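You operate a simulated robot arm through the tools that you are given. There is no shell and no other tool.

You run a simulated robot arm. Do the job below in one go: nothing can be reset, and whatever is moved stays where it is left.

Task
Seat the funnel and draw its starch cake dry by suction.
Fine: collar tight, pump to 40 kPa, cock open till no water stands, cock shut, bleed open to nought.

Only the result counts: the job must be done as asked and must still hold three seconds after the hand-in. Knocking over, shifting, dropping, spilling or breaking anything else fails it.

Robot
A 7-joint arm with a two-finger parallel gripper, fixed in place. Base frame: the origin is at the foot of the arm, x ahead of it, y to its left, z up. Readings come in mm, degrees, newtons and seconds.
Its first joint turns from -166.0 to 166.0 degrees. Payload 3.43 kg.
Tool frame: the origin (TCP) lies between the finger pads and is the grasp point; the fingertips stand 30 mm ahead of it; z points along the fingers, y is the line along which they close. Largest opening 94 mm; finger width 28, thickness 10; the body of the gripper, 50 by 96 mm, starts 55 mm behind the TCP.
Orientation is that of the tool frame in the base frame, as a unit quaternion [x, y, z, w]. With the fingers straight down and closing along the base's y, the tool's x points along the base's -x, its y along +y and its z along -z.

Tools
- The arm moves only by the tool arm_command. Its argument "targets" is a list that holds one entry, the list of rows, each a list of 6 numbers: the shift along the tool's x, y, z in units of 300 mm (1.0 is 300 mm), then the turn, a rotation vector about the tool's x, y, z in units of 45 degrees (1.0 is 45 degrees). In form: [[[tx, ty, tz, rx, ry, rz], ...]]. A call has 1 to 20 rows; each row is the pose to reach, as a shift and turn from the pose commanded when the call began, along the tool's axes at that moment. "fingers" is the finger opening in mm, from 0 to 94, set as the call begins (left out, the last holds). A call with a number of a shift or a turn outside -1 to 1 is refused whole. Each row takes 0.2 s and may step no farther than 50 mm and 8.6 degrees from the row before; otherwise, or with a gripper value out of range, the whole call is refused. Where a pose cannot be reached the arm comes as near as it can. A force on the tool above 40 N (or 10 N above the force at the start of the call, whichever is more), or a blocked arm, ends the call early, and 0.2 s more pass. Each finger travels about 45 mm/s and halts on what it meets, pressing with about 44 N; the grip force reading is that of the motor and also rises with nothing between the fingers. The clock runs only during rows and for 0.2 s after the last one: add rows that repeat a pose to give the fingers time. The reply holds the time, the measured pose of the TCP, the force on the tool along the base axes, the opening and the grip force, in the units named above and with some noise, with the torque about the TCP (base axes, N m) and any sound that the robot's microphone picked up.
- Cameras (640 x 400 px; columns grow to the right, rows downward): "scene" is fixed at [48.1, -499, 1585.4]; the picture's right is [0.25, -0.97, 0.00], its down [-0.57, -0.15, -0.81] and it looks along [0.78, 0.20, -0.59] (base axes); focal length 309 px, centre (320, 200). "wrist" rides on the gripper at [76, 14, -102] in the tool frame; the picture's right is [-0.18, 0.98, 0.00], its down [-0.75, -0.14, -0.64] and it looks along [-0.63, -0.12, 0.77] (tool axes); focal length 243 px, centre (320, 200). There is no depth. A picture from a camera that has moved, and an enlarged one, comes with that camera's place and axes in the base frame and with its lens.
- snapshot(camera): a new picture of that camera. The clock stands still meanwhile.
- slide_trunk(by): slides the trunk up (or, below 0, down) by that many mm; the arm rides with it, the base frame stays. It gives what a move gives, with no picture.
- close_up(camera, box): a new picture of the part [left, top, right, bottom] of that camera's present view, enlarged. The clock stands still meanwhile.
- job_done(): hands the job in; it is judged then, once.

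Places have to be worked out from the pictures, the camera data and where the tool is seen. Open the gripper and draw the arm clear of the work before you hand the job in, unless the task says otherwise.

The tools are called as a command line: name --argument value ..., lists and objects as JSON in quotes. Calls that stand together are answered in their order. arm_command: Moves the arm, as the interface text tells. Its arguments: {"type":"object","properties":{"targets":{"type":"array","items":{"type":"array","items":{"type":"array","items":{"type":"number"}}}},"fingers":{"type":"number"}},"required":["targets"]} The other tools are called the same way: slide_trunk (by) slides the trunk up or down; snapshot (camera) takes a picture; close_up (camera, box) takes an enlarged picture of a part of a camera's view; job_done () hands the job in.

At the start:

```text
time: 0.0
position: [529.3, -146.0, 1375.3]
orientation: [-0.001, 1.0, 0.0, 0.001]
force: [0.5, 0.5, -1.0]
wrist_torque: [-0.01, 0.0, 0.02]
finger_gap: 94.0
finger_force: 0.1
trunk travel left (down, up): [-425.0, 65.0]
```

scene: 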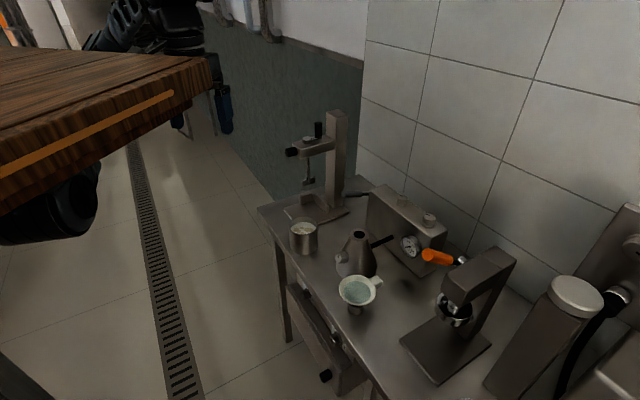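
wrist: 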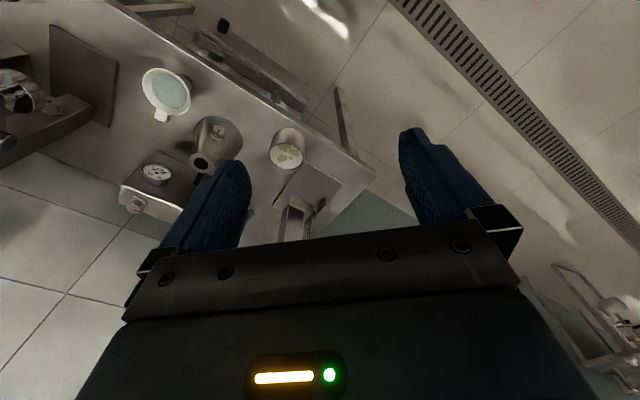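

The scene shows a bench with a flask, a funnel holding white cake and water, a box with a gauge and orange handle, and some stands. I'll take enlarged views before moving anything.

close_up --camera "scene" --box '[320, 170, 480, 270]'

close_up --camera "scene" --box '[320, 250, 480, 350]'

close_up --camera "scene" --box '[250, 100, 410, 200]'

close_up --camera "scene" --box '[400, 220, 640, 400]'

close_up --camera "wrist" --box '[80, 40, 320, 240]'

```text
4.00 times, centred on (400, 220) of scene
camera zoom: at [48.1, -499.0, 1585.4], right [0.25, -0.97, 0.0], down [-0.57, -0.15, -0.81], along [0.78, 0.2, -0.59], focal length 1237 px, centre (0, 120)
```

zoom: 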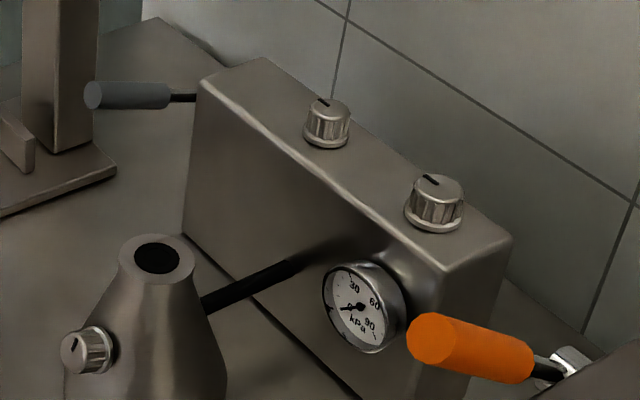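

```text
4.00 times, centred on (400, 300) of scene
camera zoom: at [48.1, -499.0, 1585.4], right [0.25, -0.97, 0.0], down [-0.57, -0.15, -0.81], along [0.78, 0.2, -0.59], focal length 1237 px, centre (0, -200)
```

zoom: 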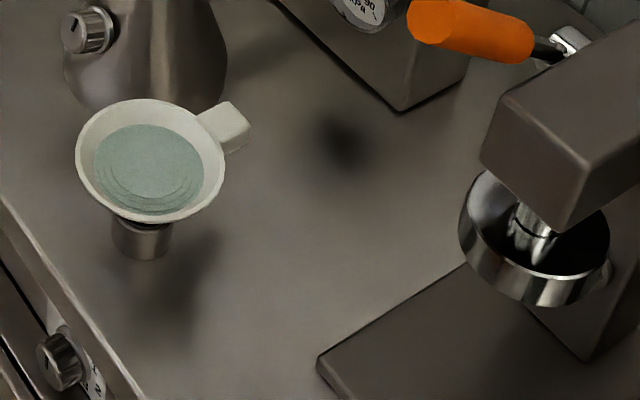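

```text
4.00 times, centred on (330, 150) of scene
camera zoom: at [48.1, -499.0, 1585.4], right [0.25, -0.97, 0.0], down [-0.57, -0.15, -0.81], along [0.78, 0.2, -0.59], focal length 1237 px, centre (280, 400)
```

zoom: 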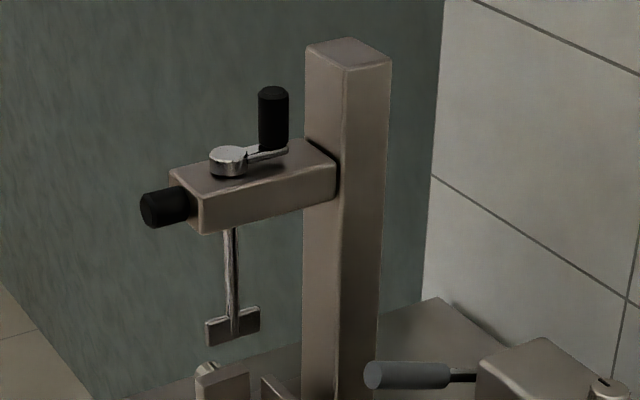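

```text
2.22 times, centred on (520, 310) of scene
camera zoom: at [48.1, -499.0, 1585.4], right [0.25, -0.97, 0.0], down [-0.57, -0.15, -0.81], along [0.78, 0.2, -0.59], focal length 687 px, centre (-124, -44)
```

zoom: 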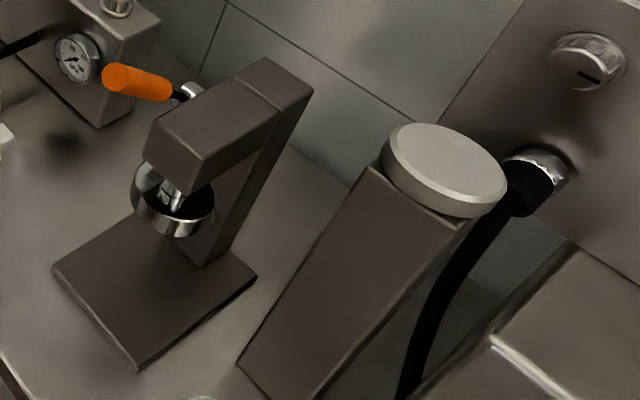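

```text
2.00 times, centred on (200, 140) of wrist
camera zoom: at [453.9, -131.3, 1477.6], right [0.18, 0.98, 0.0], down [0.75, -0.14, 0.64], along [0.63, -0.12, -0.77], focal length 485 px, centre (560, 320)
```

zoom: 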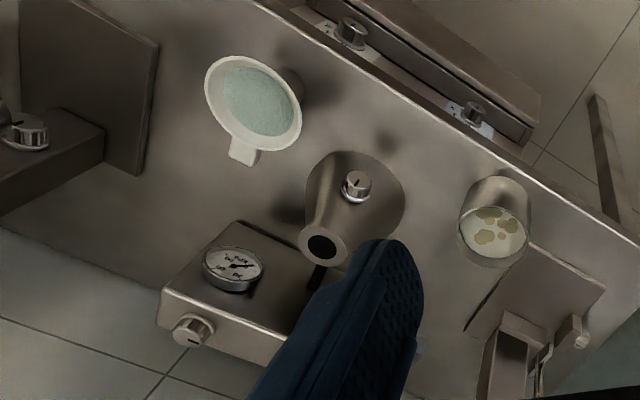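

By triangulating from the two pictures, I put the funnel rim at about (546,-470,946), the flask mouth at (686,-448,1004) and the flask knob at (648,-408,942). The two pump knobs come out at about (745,-626,1044) and (818,-551,1044). I'll move the wrist camera closer, staying high, for a better look.

arm_command --targets '[[[-0.015, -0.12, 0.07, 0, 0, 0], [-0.03, -0.24, 0.14, 0, 0, 0], [-0.045, -0.36, 0.21, 0, 0, 0], [-0.06, -0.48, 0.28, 0, 0, 0], [-0.075, -0.6, 0.35, 0, 0, 0], [-0.09, -0.72, 0.42, 0, 0, 0], [-0.1, -0.82, 0.5, 0, 0, 0]]]'

snapshot --camera "wrist"

snapshot --camera "scene"

```text
time: 1.6
position: [559.2, -392.4, 1226.5]
orientation: [-0.001, 1.0, -0.001, 0.0]
force: [0.1, -0.1, 0.3]
wrist_torque: [-0.07, -0.03, -0.01]
finger_gap: 93.9
finger_force: 0.1
trunk travel left (down, up): [-425.0, 65.0]
```

```text
taken
camera wrist: at [483.1, -377.9, 1330.0], right [0.18, 0.98, 0.0], down [0.75, -0.14, 0.64], along [0.63, -0.12, -0.77], focal length 243 px, centre (320, 200)
```

wrist: 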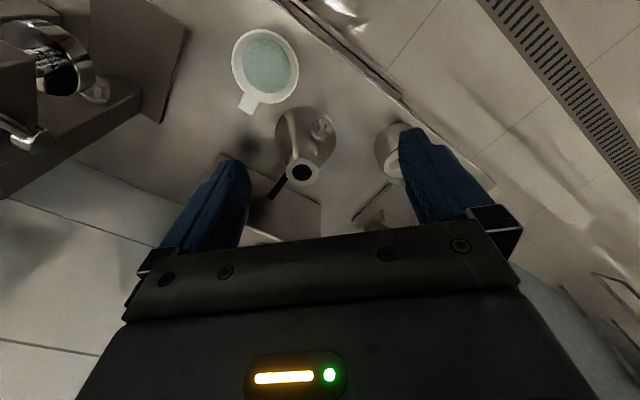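

```text
taken
```

scene: 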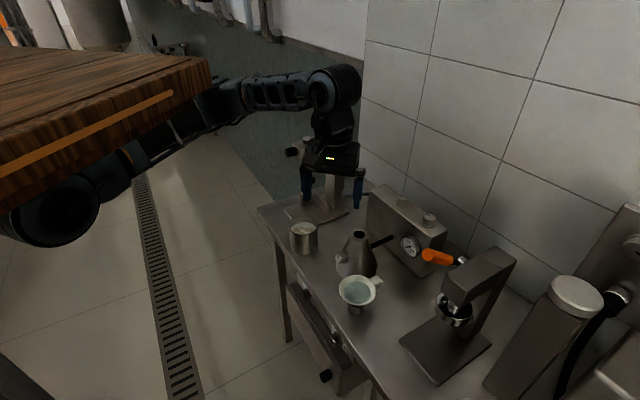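

The flask and funnel are now in the upper half of the wrist view. I'll enlarge them.

close_up --camera "wrist" --box '[210, 90, 370, 190]'

close_up --camera "wrist" --box '[190, 10, 350, 110]'

close_up --camera "scene" --box '[250, 270, 370, 390]'

close_up --camera "scene" --box '[320, 220, 400, 320]'

close_up --camera "scene" --box '[390, 225, 430, 265]'

```text
4.00 times, centred on (290, 140) of wrist
camera zoom: at [483.1, -377.9, 1330.0], right [0.18, 0.98, 0.0], down [0.75, -0.14, 0.64], along [0.63, -0.12, -0.77], focal length 970 px, centre (440, 440)
```

zoom: 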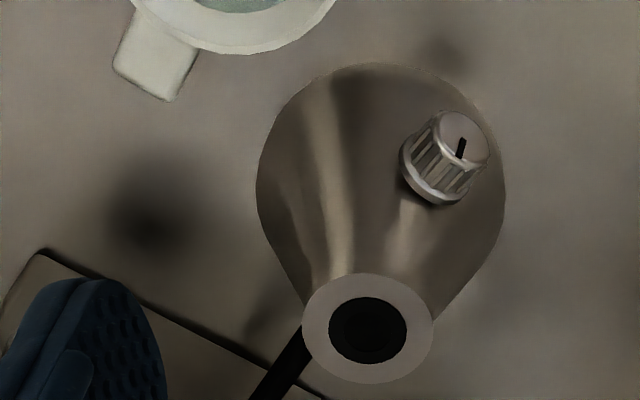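

```text
4.00 times, centred on (270, 60) of wrist
camera zoom: at [483.1, -377.9, 1330.0], right [0.18, 0.98, 0.0], down [0.75, -0.14, 0.64], along [0.63, -0.12, -0.77], focal length 970 px, centre (520, 760)
```

zoom: 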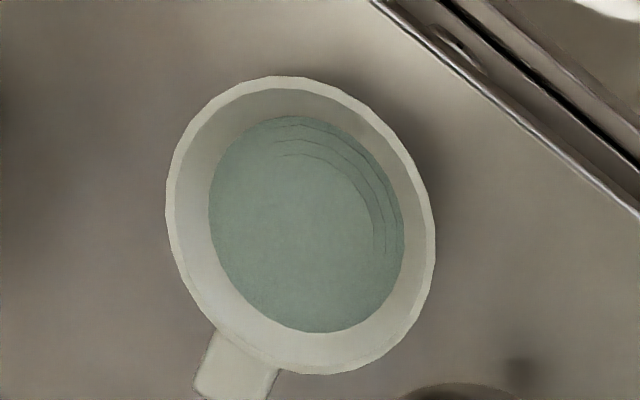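

```text
3.33 times, centred on (310, 330) of scene
camera zoom: at [48.1, -499.0, 1585.4], right [0.25, -0.97, 0.0], down [-0.57, -0.15, -0.81], along [0.78, 0.2, -0.59], focal length 1031 px, centre (353, -233)
```

zoom: 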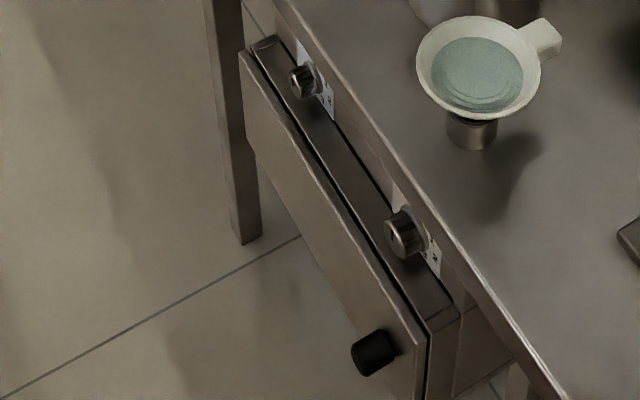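

```text
4.00 times, centred on (360, 270) of scene
camera zoom: at [48.1, -499.0, 1585.4], right [0.25, -0.97, 0.0], down [-0.57, -0.15, -0.81], along [0.78, 0.2, -0.59], focal length 1237 px, centre (160, -80)
```

zoom: 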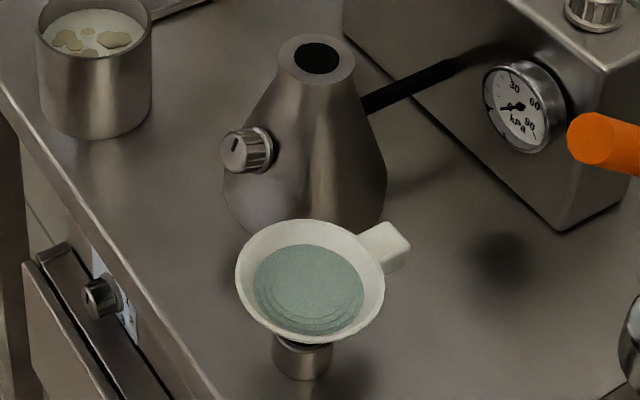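

```text
10.00 times, centred on (410, 245) of scene
camera zoom: at [48.1, -499.0, 1585.4], right [0.25, -0.97, 0.0], down [-0.57, -0.15, -0.81], along [0.78, 0.2, -0.59], focal length 3092 px, centre (-580, -250)
```

zoom: 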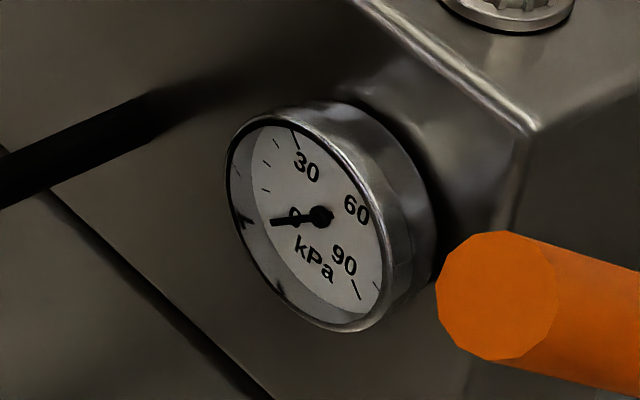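

The gauge reads 0 from the scene camera, and I can see a black collar under the funnel. Next I'll check the apron knobs, the pump box's lever and knobs, and the orange handle.

close_up --camera "scene" --box '[320, 320, 360, 360]'

close_up --camera "scene" --box '[280, 275, 320, 315]'

close_up --camera "scene" --box '[385, 180, 445, 230]'

close_up --camera "scene" --box '[415, 235, 495, 335]'

close_up --camera "scene" --box '[340, 280, 380, 320]'

close_up --camera "scene" --box '[335, 170, 395, 220]'

```text
10.00 times, centred on (340, 340) of scene
camera zoom: at [48.1, -499.0, 1585.4], right [0.25, -0.97, 0.0], down [-0.57, -0.15, -0.81], along [0.78, 0.2, -0.59], focal length 3092 px, centre (120, -1200)
```

zoom: 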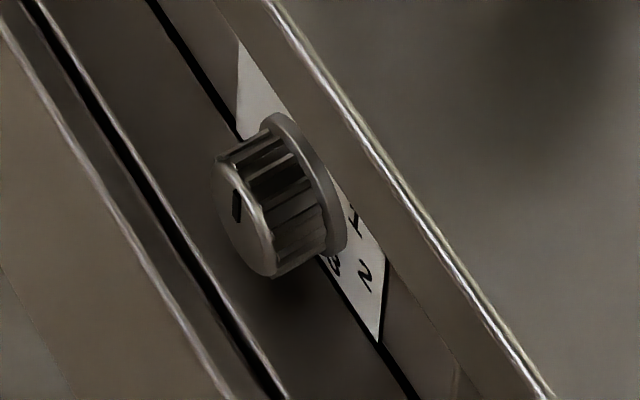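

```text
10.00 times, centred on (300, 295) of scene
camera zoom: at [48.1, -499.0, 1585.4], right [0.25, -0.97, 0.0], down [-0.57, -0.15, -0.81], along [0.78, 0.2, -0.59], focal length 3092 px, centre (520, -750)
```

zoom: 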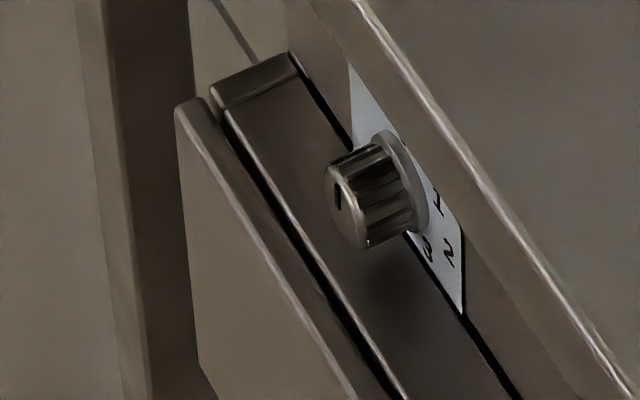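

```text
8.00 times, centred on (415, 205) of scene
camera zoom: at [48.1, -499.0, 1585.4], right [0.25, -0.97, 0.0], down [-0.57, -0.15, -0.81], along [0.78, 0.2, -0.59], focal length 2474 px, centre (-440, 160)
```

zoom: 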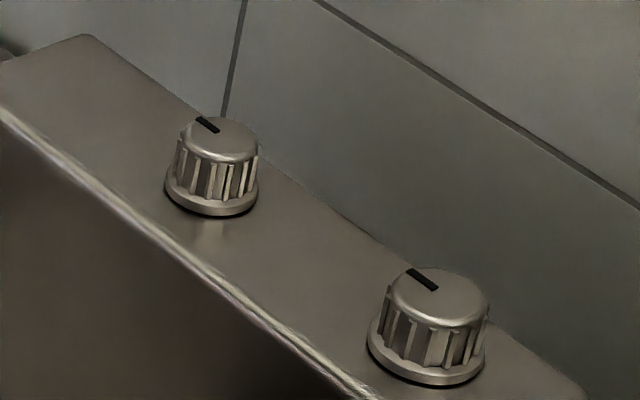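

```text
4.00 times, centred on (455, 285) of scene
camera zoom: at [48.1, -499.0, 1585.4], right [0.25, -0.97, 0.0], down [-0.57, -0.15, -0.81], along [0.78, 0.2, -0.59], focal length 1237 px, centre (-220, -140)
```

zoom: 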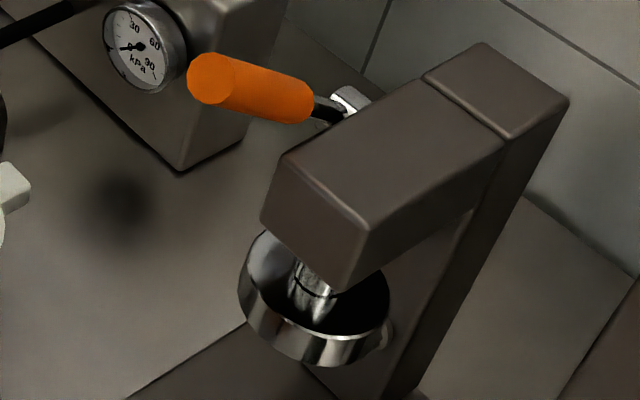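

```text
10.00 times, centred on (360, 300) of scene
camera zoom: at [48.1, -499.0, 1585.4], right [0.25, -0.97, 0.0], down [-0.57, -0.15, -0.81], along [0.78, 0.2, -0.59], focal length 3092 px, centre (-80, -800)
```

zoom: 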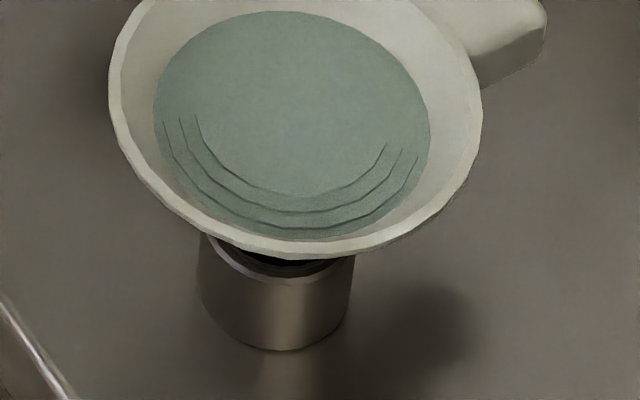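

```text
8.00 times, centred on (365, 195) of scene
camera zoom: at [48.1, -499.0, 1585.4], right [0.25, -0.97, 0.0], down [-0.57, -0.15, -0.81], along [0.78, 0.2, -0.59], focal length 2474 px, centre (-40, 240)
```

zoom: 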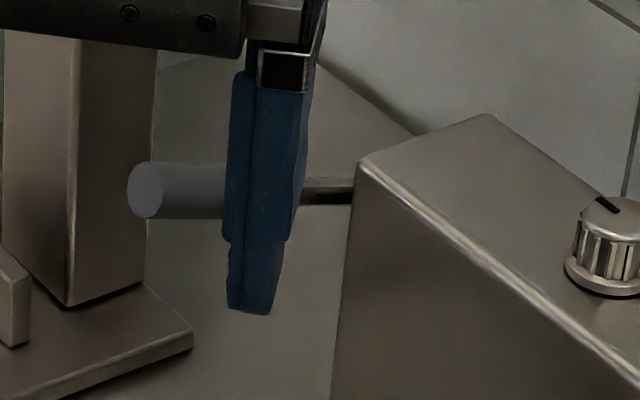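

The apron knobs look like hotplate-type controls, and the orange lever belongs to the press stand. I'll yaw the tool about 45° and move above the flask and pump to see the pump's knobs, lever and gauge square on.

arm_command --targets '[[[-0.073, -0.054, -0.013, 0, 0, 0.1667], [-0.146, -0.109, -0.026, 0, 0, 0.3333], [-0.218, -0.163, -0.04, 0, 0, 0.5], [-0.291, -0.218, -0.053, 0, 0, 0.6667], [-0.364, -0.272, -0.066, 0, 0, 0.8333], [-0.437, -0.327, -0.08, 0, 0, 1.0]]]'

snapshot --camera "wrist"

snapshot --camera "scene"

```text
time: 3.0
position: [691.0, -489.8, 1249.1]
orientation: [0.383, 0.924, -0.001, 0.0]
force: [0.0, 0.6, 1.0]
wrist_torque: [0.0, -0.01, 0.0]
finger_gap: 93.9
finger_force: 0.1
trunk travel left (down, up): [-425.0, 65.0]
```

```text
taken
camera wrist: at [647.4, -425.6, 1351.6], right [0.82, 0.57, 0.0], down [0.43, -0.63, 0.64], along [0.36, -0.53, -0.77], focal length 243 px, centre (320, 200)
```

wrist: 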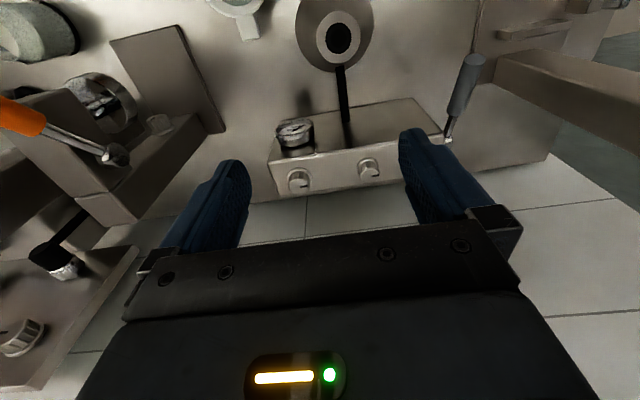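

```text
taken
```

scene: 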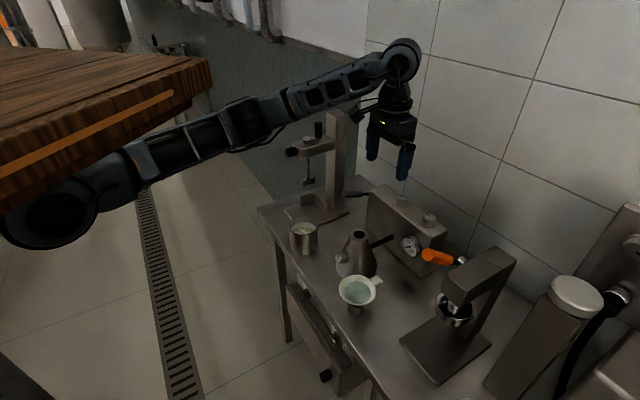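

The grey lever on the pump's far end points toward the flask, with its tip at about (820,-375,1038). I'll enlarge the pump knobs, gauge and lever from here to look for labels.

close_up --camera "wrist" --box '[260, 110, 400, 200]'

close_up --camera "wrist" --box '[400, 30, 560, 160]'

close_up --camera "wrist" --box '[200, 0, 400, 110]'

close_up --camera "wrist" --box '[0, 30, 200, 200]'

```text
4.44 times, centred on (330, 155) of wrist
camera zoom: at [647.4, -425.6, 1351.6], right [0.82, 0.57, 0.0], down [0.43, -0.63, 0.64], along [0.36, -0.53, -0.77], focal length 1078 px, centre (276, 400)
```

zoom: 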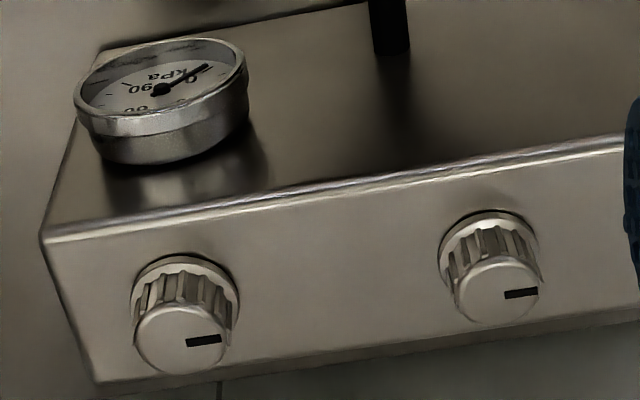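

```text
3.08 times, centred on (480, 95) of wrist
camera zoom: at [647.4, -425.6, 1351.6], right [0.82, 0.57, 0.0], down [0.43, -0.63, 0.64], along [0.36, -0.53, -0.77], focal length 746 px, centre (-172, 523)
```

zoom: 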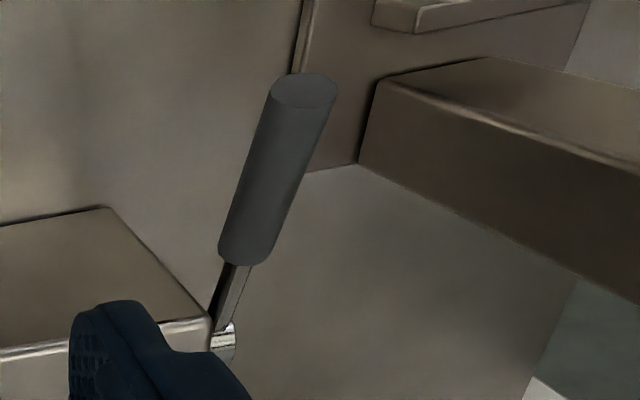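

```text
3.20 times, centred on (300, 55) of wrist
camera zoom: at [647.4, -425.6, 1351.6], right [0.82, 0.57, 0.0], down [0.43, -0.63, 0.64], along [0.36, -0.53, -0.77], focal length 776 px, centre (384, 664)
```

zoom: 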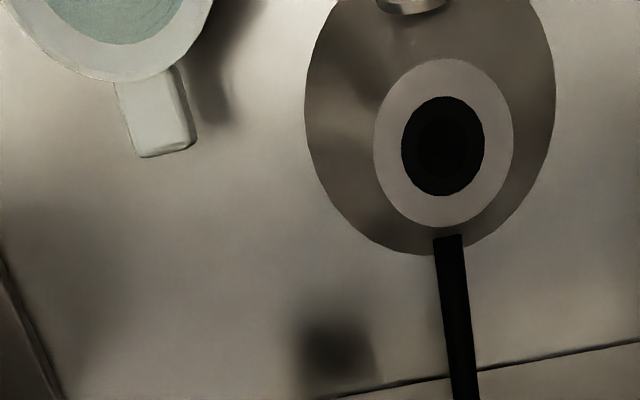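

```text
2.35 times, centred on (100, 115) of wrist
camera zoom: at [647.4, -425.6, 1351.6], right [0.82, 0.57, 0.0], down [0.43, -0.63, 0.64], along [0.36, -0.53, -0.77], focal length 571 px, centre (838, 400)
```

zoom: 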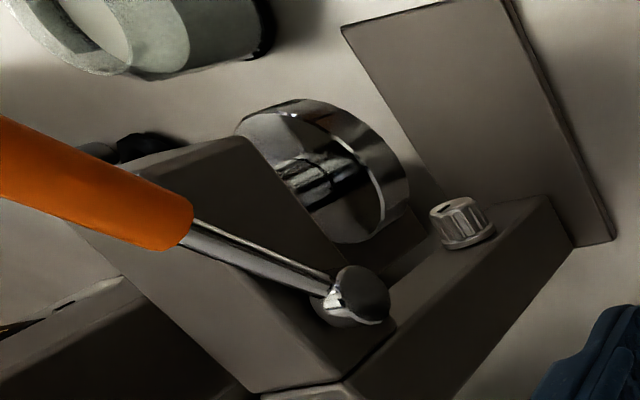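

The pump's two knobs carry no labels, so I'll tell them apart by what they do later. The funnel tab is at about (590,-513,940) and points along (0.72,-0.69), which matches the current yaw, so I'll go above the tab for a closer look.

arm_command --targets '[[[0.0367, -0.0585, 0.106, 0, 0, 0], [0.0735, -0.117, 0.212, 0, 0, 0], [0.11, -0.1755, 0.318, 0, 0, 0], [0.147, -0.234, 0.424, 0, 0, 0], [0.1837, -0.2923, 0.53, 0, 0, 0]]]'

snapshot --camera "wrist"

snapshot --camera "scene"

```text
time: 4.2
position: [590.6, -512.0, 1089.9]
orientation: [0.382, 0.924, -0.001, 0.0]
force: [0.4, 0.2, -0.4]
wrist_torque: [0.02, -0.02, 0.02]
finger_gap: 94.1
finger_force: 0.0
trunk travel left (down, up): [-425.0, 65.0]
```

```text
taken
camera wrist: at [547.7, -448.4, 1192.8], right [0.82, 0.57, 0.0], down [0.43, -0.63, 0.64], along [0.36, -0.53, -0.77], focal length 243 px, centre (320, 200)
```

wrist: 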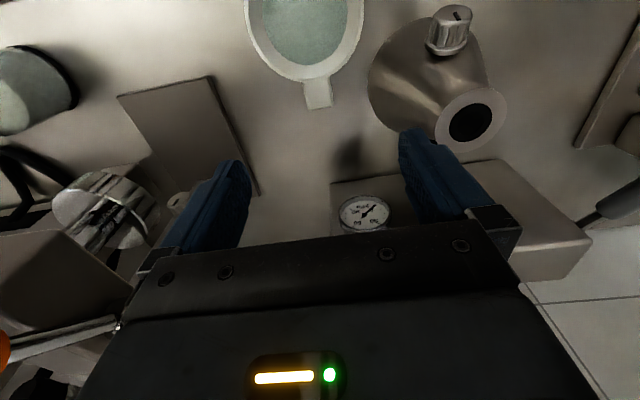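

```text
taken
```

scene: 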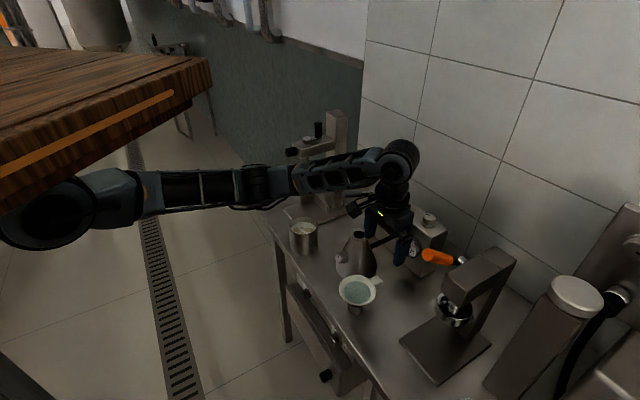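

From here the tab sits between the finger lines. I'll enlarge it to fix its pose.

close_up --camera "wrist" --box '[230, 0, 410, 112]'

close_up --camera "wrist" --box '[360, 0, 520, 160]'

close_up --camera "scene" --box '[330, 225, 430, 325]'

```text
3.56 times, centred on (320, 56) of wrist
camera zoom: at [547.7, -448.4, 1192.8], right [0.82, 0.57, 0.0], down [0.43, -0.63, 0.64], along [0.36, -0.53, -0.77], focal length 863 px, centre (320, 712)
```

zoom: 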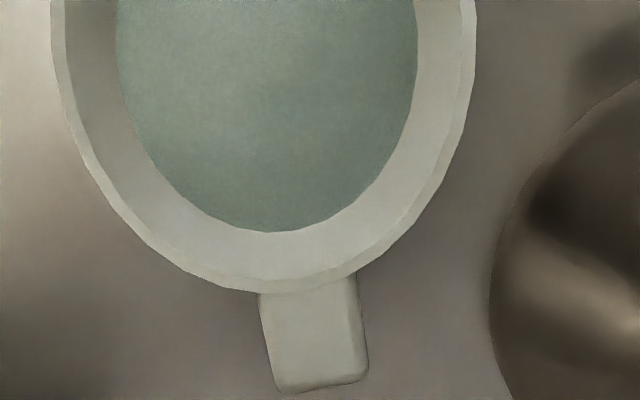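

```text
2.50 times, centred on (440, 80) of wrist
camera zoom: at [547.7, -448.4, 1192.8], right [0.82, 0.57, 0.0], down [0.43, -0.63, 0.64], along [0.36, -0.53, -0.77], focal length 606 px, centre (20, 500)
```

zoom: 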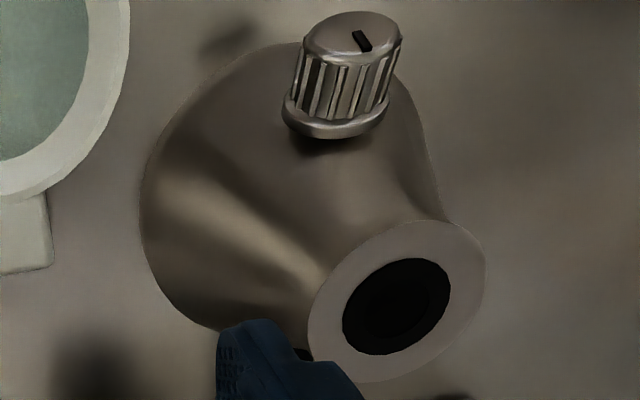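

```text
4.00 times, centred on (380, 275) of scene
camera zoom: at [48.1, -499.0, 1585.4], right [0.25, -0.97, 0.0], down [-0.57, -0.15, -0.81], along [0.78, 0.2, -0.59], focal length 1237 px, centre (80, -100)
```

zoom: 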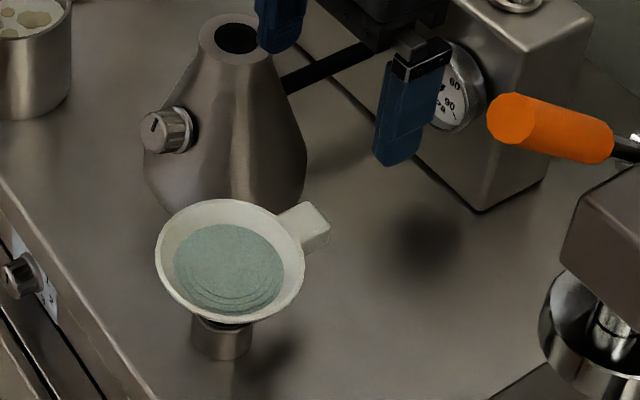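

The tab is 26 mm wide, runs from (580,-502) to (597,-521), and is centred under the TCP. I'll narrow the fingers to 58 mm, which clears the flask, and descend around it.

arm_command --targets '[[[0, 0, 0, 0, 0, 0], [0, 0, 0, 0, 0, 0], [0, 0, 0.1, 0, 0, 0], [0, 0, 0.2, 0, 0, 0], [0, 0, 0.3, 0, 0, 0], [0, 0, 0.4, 0, 0, 0], [0, 0, 0.45, 0, 0, 0]]]' --fingers 58

snapshot --camera "wrist"

close_up --camera "scene" --box '[330, 225, 430, 325]'

```text
time: 5.8
position: [591.6, -514.0, 956.3]
orientation: [0.382, 0.924, -0.001, 0.001]
force: [0.3, 0.1, 0.9]
wrist_torque: [0.0, 0.0, 0.0]
finger_gap: 58.1
finger_force: 0.0
trunk travel left (down, up): [-425.0, 65.0]
```

```text
taken
camera wrist: at [547.9, -449.8, 1058.1], right [0.82, 0.57, 0.0], down [0.43, -0.63, 0.64], along [0.36, -0.53, -0.77], focal length 243 px, centre (320, 200)
```

wrist: 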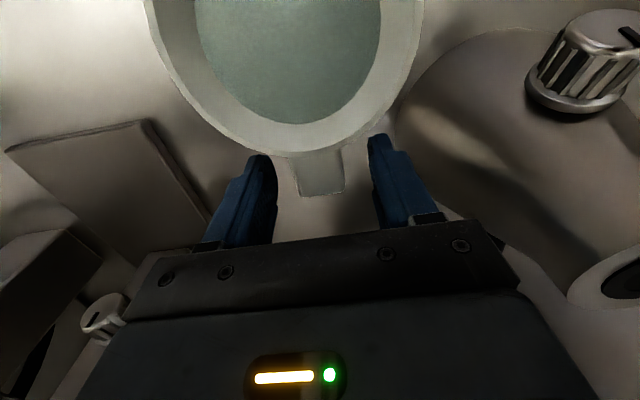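

```text
4.00 times, centred on (380, 275) of scene
camera zoom: at [48.1, -499.0, 1585.4], right [0.25, -0.97, 0.0], down [-0.57, -0.15, -0.81], along [0.78, 0.2, -0.59], focal length 1237 px, centre (80, -100)
```

zoom: 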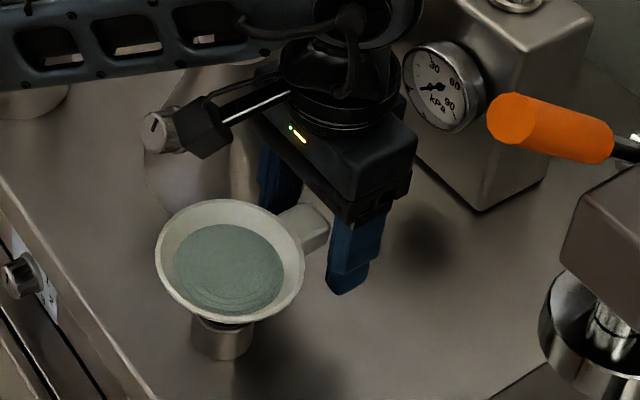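

The fingers straddle the tab evenly, and its centre is about 16 mm below the TCP. I'll drop 18 mm and close on it.

arm_command --targets '[[[0, 0, 0.03, 0, 0, 0], [0, 0, 0.06, 0, 0, 0], [0, 0, 0.06, 0, 0, 0]]]'

arm_command --targets '[[[0, 0, 0, 0, 0, 0], [0, 0, 0, 0, 0, 0], [0, 0, 0, 0, 0, 0], [0, 0, 0, 0, 0, 0], [0, 0, 0, 0, 0, 0]]]' --fingers 5

snapshot --camera "wrist"

close_up --camera "scene" --box '[330, 225, 430, 325]'

```text
time: 6.6
position: [591.0, -512.8, 936.8]
orientation: [0.382, 0.924, 0.0, 0.0]
force: [-0.3, -0.4, -1.0]
wrist_torque: [-0.02, 0.03, -0.02]
finger_gap: 58.1
finger_force: 0.0
trunk travel left (down, up): [-425.0, 65.0]
```

```text
time: 7.8
position: [591.2, -513.6, 937.2]
orientation: [0.382, 0.924, 0.0, 0.0]
force: [-5.3, -0.3, -0.2]
wrist_torque: [-0.19, 0.23, -0.35]
finger_gap: 28.8
finger_force: 43.8
trunk travel left (down, up): [-425.0, 65.0]
```

```text
taken
camera wrist: at [547.4, -449.1, 1040.3], right [0.82, 0.57, 0.0], down [0.43, -0.63, 0.64], along [0.36, -0.53, -0.77], focal length 243 px, centre (320, 200)
```

wrist: 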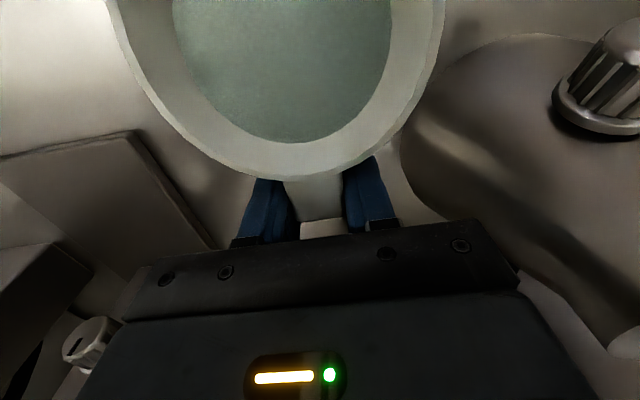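

```text
4.00 times, centred on (380, 275) of scene
camera zoom: at [48.1, -499.0, 1585.4], right [0.25, -0.97, 0.0], down [-0.57, -0.15, -0.81], along [0.78, 0.2, -0.59], focal length 1237 px, centre (80, -100)
```

zoom: 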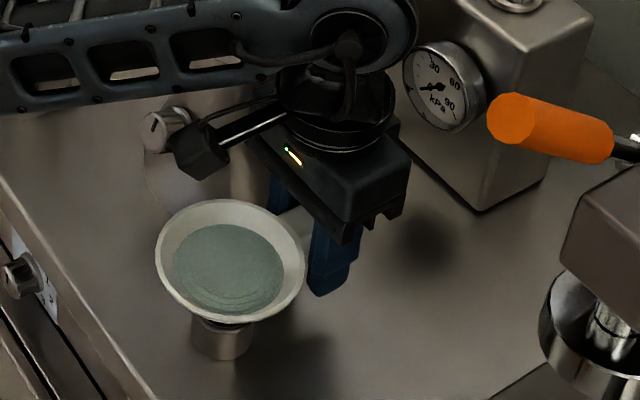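

Gripped at a 28.8 mm gap with 44 N. I'll lift gently, straight up.

arm_command --targets '[[[0, 0, -0.005, 0, 0, 0], [0, 0, -0.015, 0, 0, 0], [0, 0, -0.03, 0, 0, 0], [0, 0, -0.05, 0, 0, 0], [0, 0, -0.075, 0, 0, 0], [0, 0, -0.1, 0, 0, 0], [0, 0, -0.12, 0, 0, 0], [0, 0, -0.13, 0, 0, 0], [0, 0, -0.133, 0, 0, 0]]]'

snapshot --camera "wrist"

close_up --camera "scene" --box '[330, 225, 430, 325]'

```text
time: 9.8
position: [592.0, -513.7, 975.9]
orientation: [0.382, 0.924, 0.0, 0.0]
force: [0.2, -0.3, -0.6]
wrist_torque: [0.02, -0.01, -0.02]
finger_gap: 29.1
finger_force: 43.6
trunk travel left (down, up): [-425.0, 65.0]
```

```text
taken
camera wrist: at [547.4, -448.7, 1079.3], right [0.82, 0.57, 0.0], down [0.43, -0.63, 0.64], along [0.36, -0.53, -0.77], focal length 243 px, centre (320, 200)
```

wrist: 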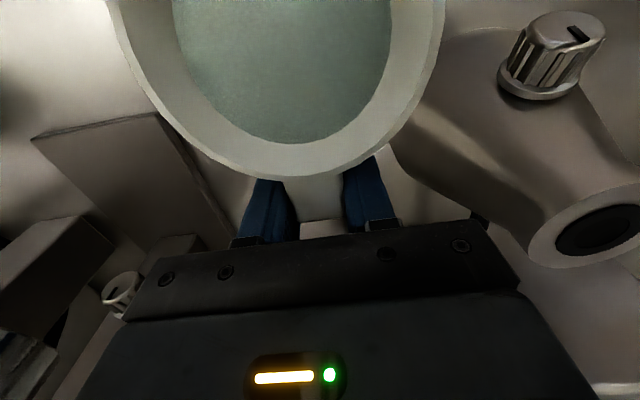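

```text
4.00 times, centred on (380, 275) of scene
camera zoom: at [48.1, -499.0, 1585.4], right [0.25, -0.97, 0.0], down [-0.57, -0.15, -0.81], along [0.78, 0.2, -0.59], focal length 1237 px, centre (80, -100)
```

zoom: 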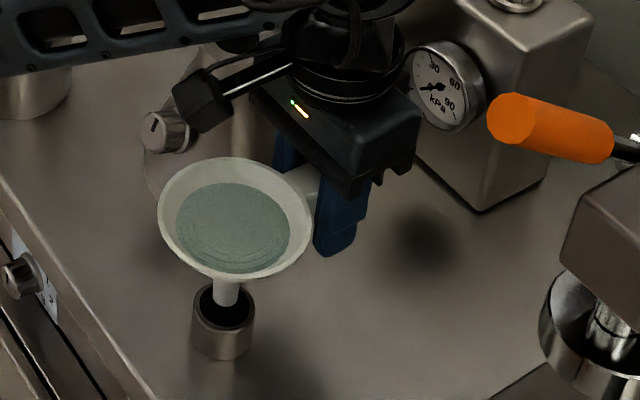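

The funnel came up level, showing a thin white stem. I'll keep lifting until the stem clears the flask's mouth height.

arm_command --targets '[[[0, 0, -0.01, 0, 0, 0], [0, 0, -0.03, 0, 0, 0], [0, 0, -0.06, 0, 0, 0], [0, 0, -0.1, 0, 0, 0], [0, 0, -0.15, 0, 0, 0], [0, 0, -0.2, 0, 0, 0], [0, 0, -0.25, 0, 0, 0], [0, 0, -0.3, 0, 0, 0], [0, 0, -0.35, 0, 0, 0], [0, 0, -0.39, 0, 0, 0], [0, 0, -0.42, 0, 0, 0], [0, 0, -0.44, 0, 0, 0], [0, 0, -0.45, 0, 0, 0]]]'

snapshot --camera "wrist"

close_up --camera "scene" --box '[310, 200, 430, 300]'

```text
time: 12.6
position: [591.0, -513.2, 1112.2]
orientation: [0.382, 0.924, 0.0, 0.001]
force: [-0.6, 0.1, -1.2]
wrist_torque: [-0.02, -0.03, 0.0]
finger_gap: 28.9
finger_force: 44.3
trunk travel left (down, up): [-425.0, 65.0]
```

```text
taken
camera wrist: at [546.9, -449.0, 1214.6], right [0.82, 0.57, 0.0], down [0.43, -0.63, 0.64], along [0.36, -0.53, -0.77], focal length 243 px, centre (320, 200)
```

wrist: 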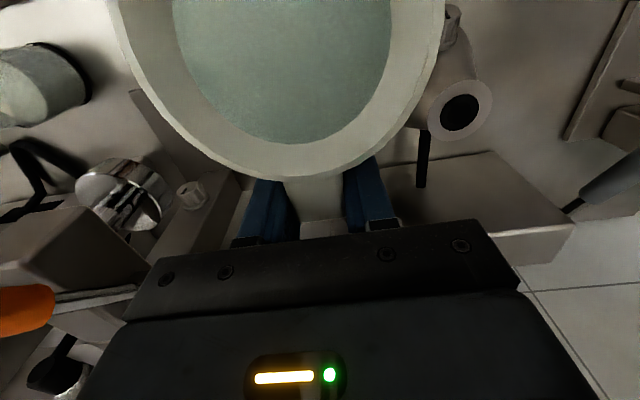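

```text
4.00 times, centred on (370, 250) of scene
camera zoom: at [48.1, -499.0, 1585.4], right [0.25, -0.97, 0.0], down [-0.57, -0.15, -0.81], along [0.78, 0.2, -0.59], focal length 1237 px, centre (120, 0)
```

zoom: 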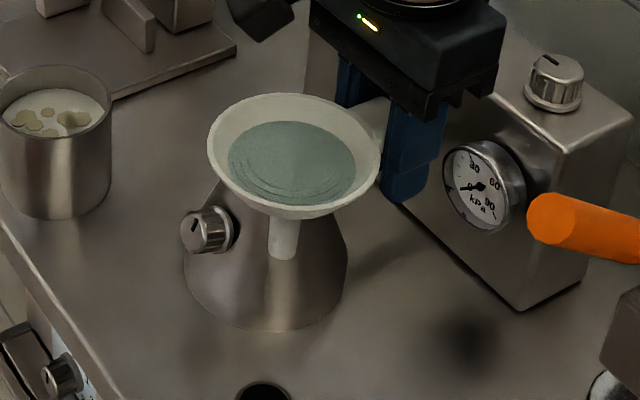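

The stem bottom is at about z 1046, above the mouth at about 1004. I'll measure how the funnel sits in the gripper and where the flask mouth is.

close_up --camera "wrist" --box '[100, 0, 500, 240]'

close_up --camera "wrist" --box '[400, 50, 520, 150]'

close_up --camera "scene" --box '[350, 210, 420, 270]'

```text
1.60 times, centred on (300, 120) of wrist
camera zoom: at [546.9, -449.0, 1214.6], right [0.82, 0.57, 0.0], down [0.43, -0.63, 0.64], along [0.36, -0.53, -0.77], focal length 388 px, centre (352, 328)
```

zoom: 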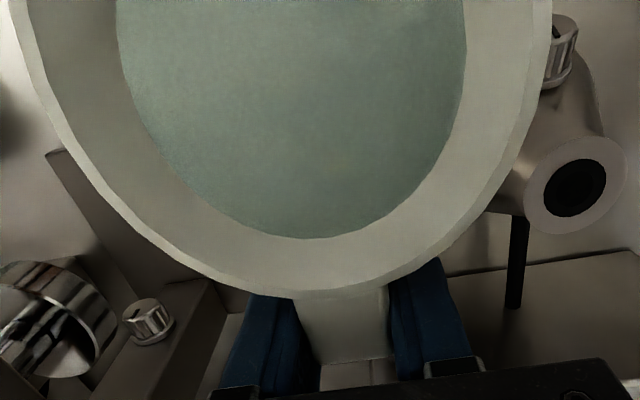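

```text
4.00 times, centred on (460, 100) of wrist
camera zoom: at [546.9, -449.0, 1214.6], right [0.82, 0.57, 0.0], down [0.43, -0.63, 0.64], along [0.36, -0.53, -0.77], focal length 970 px, centre (-240, 600)
```

zoom: 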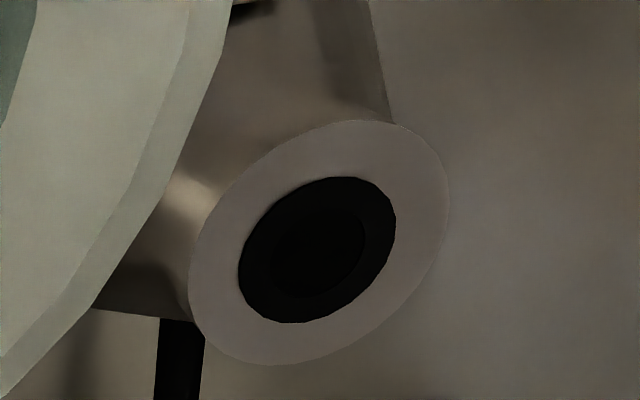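

```text
6.67 times, centred on (385, 240) of scene
camera zoom: at [48.1, -499.0, 1585.4], right [0.25, -0.97, 0.0], down [-0.57, -0.15, -0.81], along [0.78, 0.2, -0.59], focal length 2062 px, centre (-113, -67)
```

zoom: 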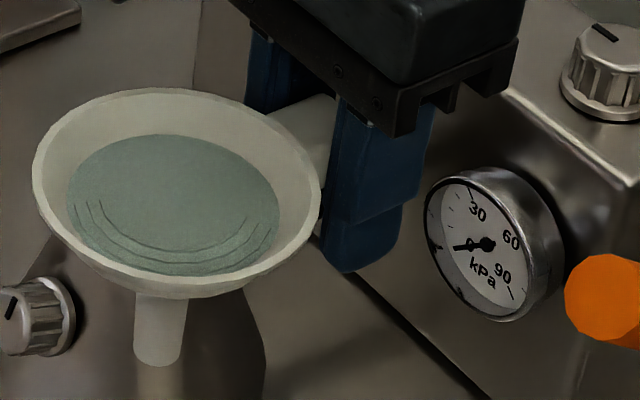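

The flask's rubber collar has about a 20 mm bore and the stem is about 17 mm. I put the funnel axis 64 mm along tool +x from the TCP, near (546,-467), and the mouth at about (688,-446,1005). I'll carry the funnel over gently at this height and then compare.

arm_command --targets '[[[-0.004, 0.005, 0, 0, 0, 0], [-0.013, 0.018, 0, 0, 0, 0], [-0.03, 0.04, 0, 0, 0, 0], [-0.055, 0.075, 0, 0, 0, 0], [-0.085, 0.115, 0, 0, 0, 0], [-0.115, 0.156, 0, 0, 0, 0], [-0.145, 0.197, 0, 0, 0, 0], [-0.175, 0.237, 0, 0, 0, 0], [-0.205, 0.278, 0, 0, 0, 0], [-0.235, 0.319, 0, 0, 0, 0], [-0.258, 0.35, 0, 0, 0, 0], [-0.273, 0.37, 0, 0, 0, 0], [-0.281, 0.381, 0, 0, 0, 0], [-0.284, 0.385, 0, 0, 0, 0], [-0.284, 0.385, 0, 0, 0, 0]]]'

snapshot --camera "wrist"

close_up --camera "scene" --box '[320, 190, 400, 250]'

snapshot --camera "scene"

```text
time: 15.8
position: [732.6, -492.0, 1112.1]
orientation: [0.381, 0.924, 0.0, 0.0]
force: [-0.1, 0.1, -0.1]
wrist_torque: [0.01, -0.04, -0.01]
finger_gap: 29.0
finger_force: 44.0
trunk travel left (down, up): [-425.0, 65.0]
```

```text
taken
camera wrist: at [688.7, -427.2, 1215.0], right [0.82, 0.57, 0.0], down [0.43, -0.63, 0.64], along [0.36, -0.53, -0.77], focal length 243 px, centre (320, 200)
```

wrist: 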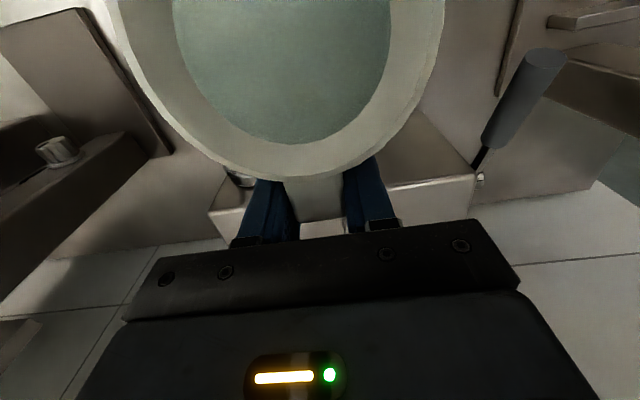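

```text
6.67 times, centred on (360, 220) of scene
camera zoom: at [48.1, -499.0, 1585.4], right [0.25, -0.97, 0.0], down [-0.57, -0.15, -0.81], along [0.78, 0.2, -0.59], focal length 2062 px, centre (53, 67)
```

zoom: 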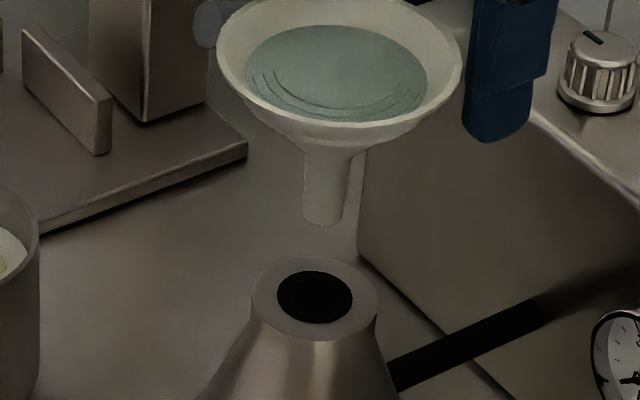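

```text
taken
```

scene: 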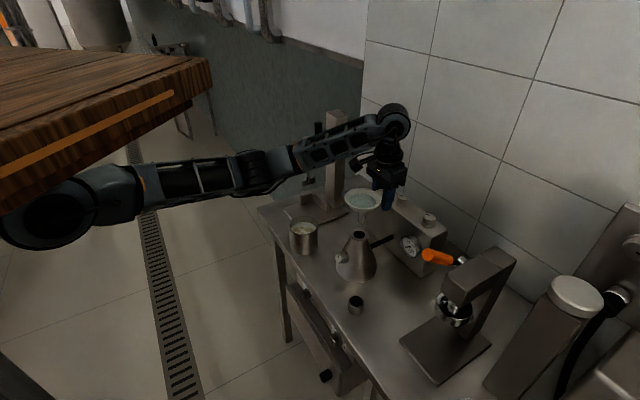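

Laterally the stem lines up with the mouth to within 1 mm in the scene view. I'll lower 28 mm so the stem end is nearly at mouth height and check depth alignment.

arm_command --targets '[[[0, 0, 0.01, 0, 0, 0], [0, 0, 0.03, 0, 0, 0], [0, 0, 0.05, 0, 0, 0], [0, 0, 0.07, 0, 0, 0], [0, 0, 0.085, 0, 0, 0], [0, 0, 0.0933, 0, 0, 0], [0, 0, 0.0933, 0, 0, 0]]]'

close_up --camera "scene" --box '[340, 200, 380, 250]'

snapshot --camera "wrist"

```text
time: 17.4
position: [733.0, -491.9, 1083.6]
orientation: [0.382, 0.924, 0.0, -0.001]
force: [-0.1, -0.2, -0.2]
wrist_torque: [-0.01, -0.03, 0.01]
finger_gap: 28.8
finger_force: 44.2
trunk travel left (down, up): [-425.0, 65.0]
```

```text
8.00 times, centred on (360, 225) of scene
camera zoom: at [48.1, -499.0, 1585.4], right [0.25, -0.97, 0.0], down [-0.57, -0.15, -0.81], along [0.78, 0.2, -0.59], focal length 2474 px, centre (0, 0)
```

zoom: 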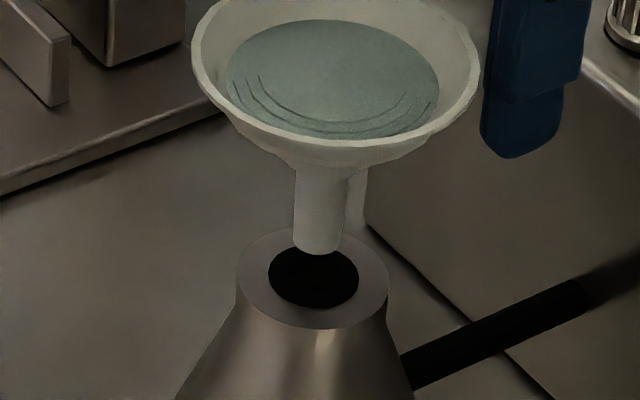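

```text
taken
camera wrist: at [688.8, -427.1, 1186.6], right [0.82, 0.57, 0.0], down [0.43, -0.63, 0.64], along [0.36, -0.53, -0.77], focal length 243 px, centre (320, 200)
```

wrist: 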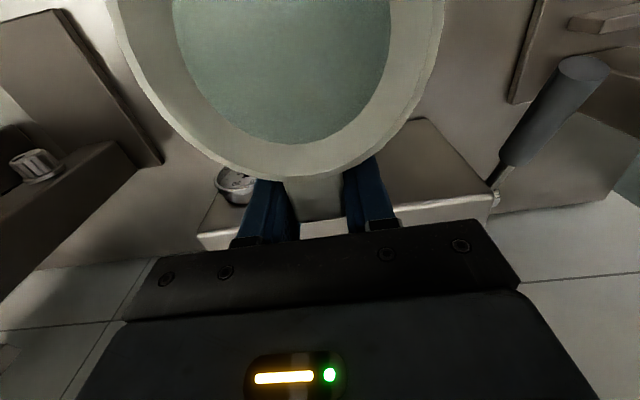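

The stem tip appears about 17 mm above the mouth and roughly 0.8 mm to the right. I'll correct that, lower 12 mm and look again.

arm_command --targets '[[[0.0022, 0.0014, 0.01, 0, 0, 0], [0.0022, 0.0014, 0.02, 0, 0, 0], [0.0022, 0.0014, 0.03, 0, 0, 0], [0.0022, 0.0014, 0.04, 0, 0, 0], [0.0022, 0.0014, 0.04, 0, 0, 0]]]'

close_up --camera "scene" --box '[340, 215, 380, 245]'

```text
time: 18.6
position: [731.9, -489.9, 1071.5]
orientation: [0.382, 0.924, 0.0, 0.0]
force: [0.0, -0.2, 0.4]
wrist_torque: [-0.02, 0.0, 0.01]
finger_gap: 29.2
finger_force: 43.8
trunk travel left (down, up): [-425.0, 65.0]
```

```text
13.33 times, centred on (360, 230) of scene
camera zoom: at [48.1, -499.0, 1585.4], right [0.25, -0.97, 0.0], down [-0.57, -0.15, -0.81], along [0.78, 0.2, -0.59], focal length 4123 px, centre (-213, -200)
```

zoom: 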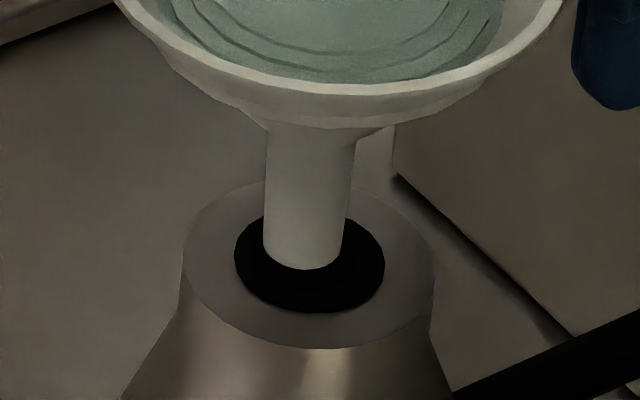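

The tip is about 5 mm above the mouth and 1 mm to the left. I'll nudge it right and lower 9 mm slowly, watching the force.

arm_command --targets '[[[-0.003, -0.002, 0.0, 0, 0, 0], [-0.003, -0.002, 0.008, 0, 0, 0], [-0.003, -0.002, 0.016, 0, 0, 0], [-0.003, -0.002, 0.024, 0, 0, 0], [-0.003, -0.002, 0.03, 0, 0, 0], [-0.003, -0.002, 0.03, 0, 0, 0]]]'

close_up --camera "scene" --box '[340, 215, 380, 245]'

```text
time: 20.0
position: [731.9, -491.2, 1063.4]
orientation: [0.382, 0.924, 0.0, 0.0]
force: [0.6, 6.7, 0.7]
wrist_torque: [0.27, -0.24, 0.35]
finger_gap: 29.2
finger_force: 44.1
trunk travel left (down, up): [-425.0, 65.0]
```

```text
13.33 times, centred on (360, 230) of scene
camera zoom: at [48.1, -499.0, 1585.4], right [0.25, -0.97, 0.0], down [-0.57, -0.15, -0.81], along [0.78, 0.2, -0.59], focal length 4123 px, centre (-213, -200)
```

zoom: 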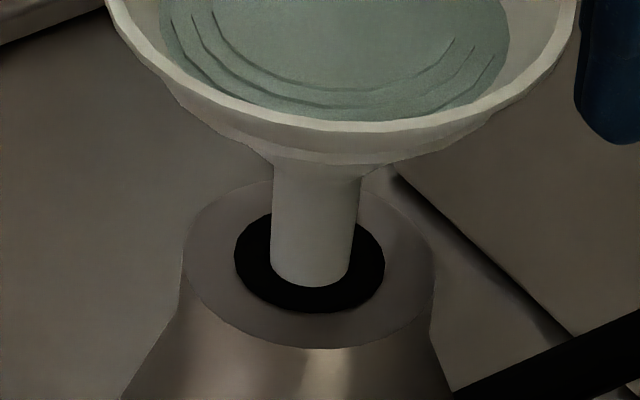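

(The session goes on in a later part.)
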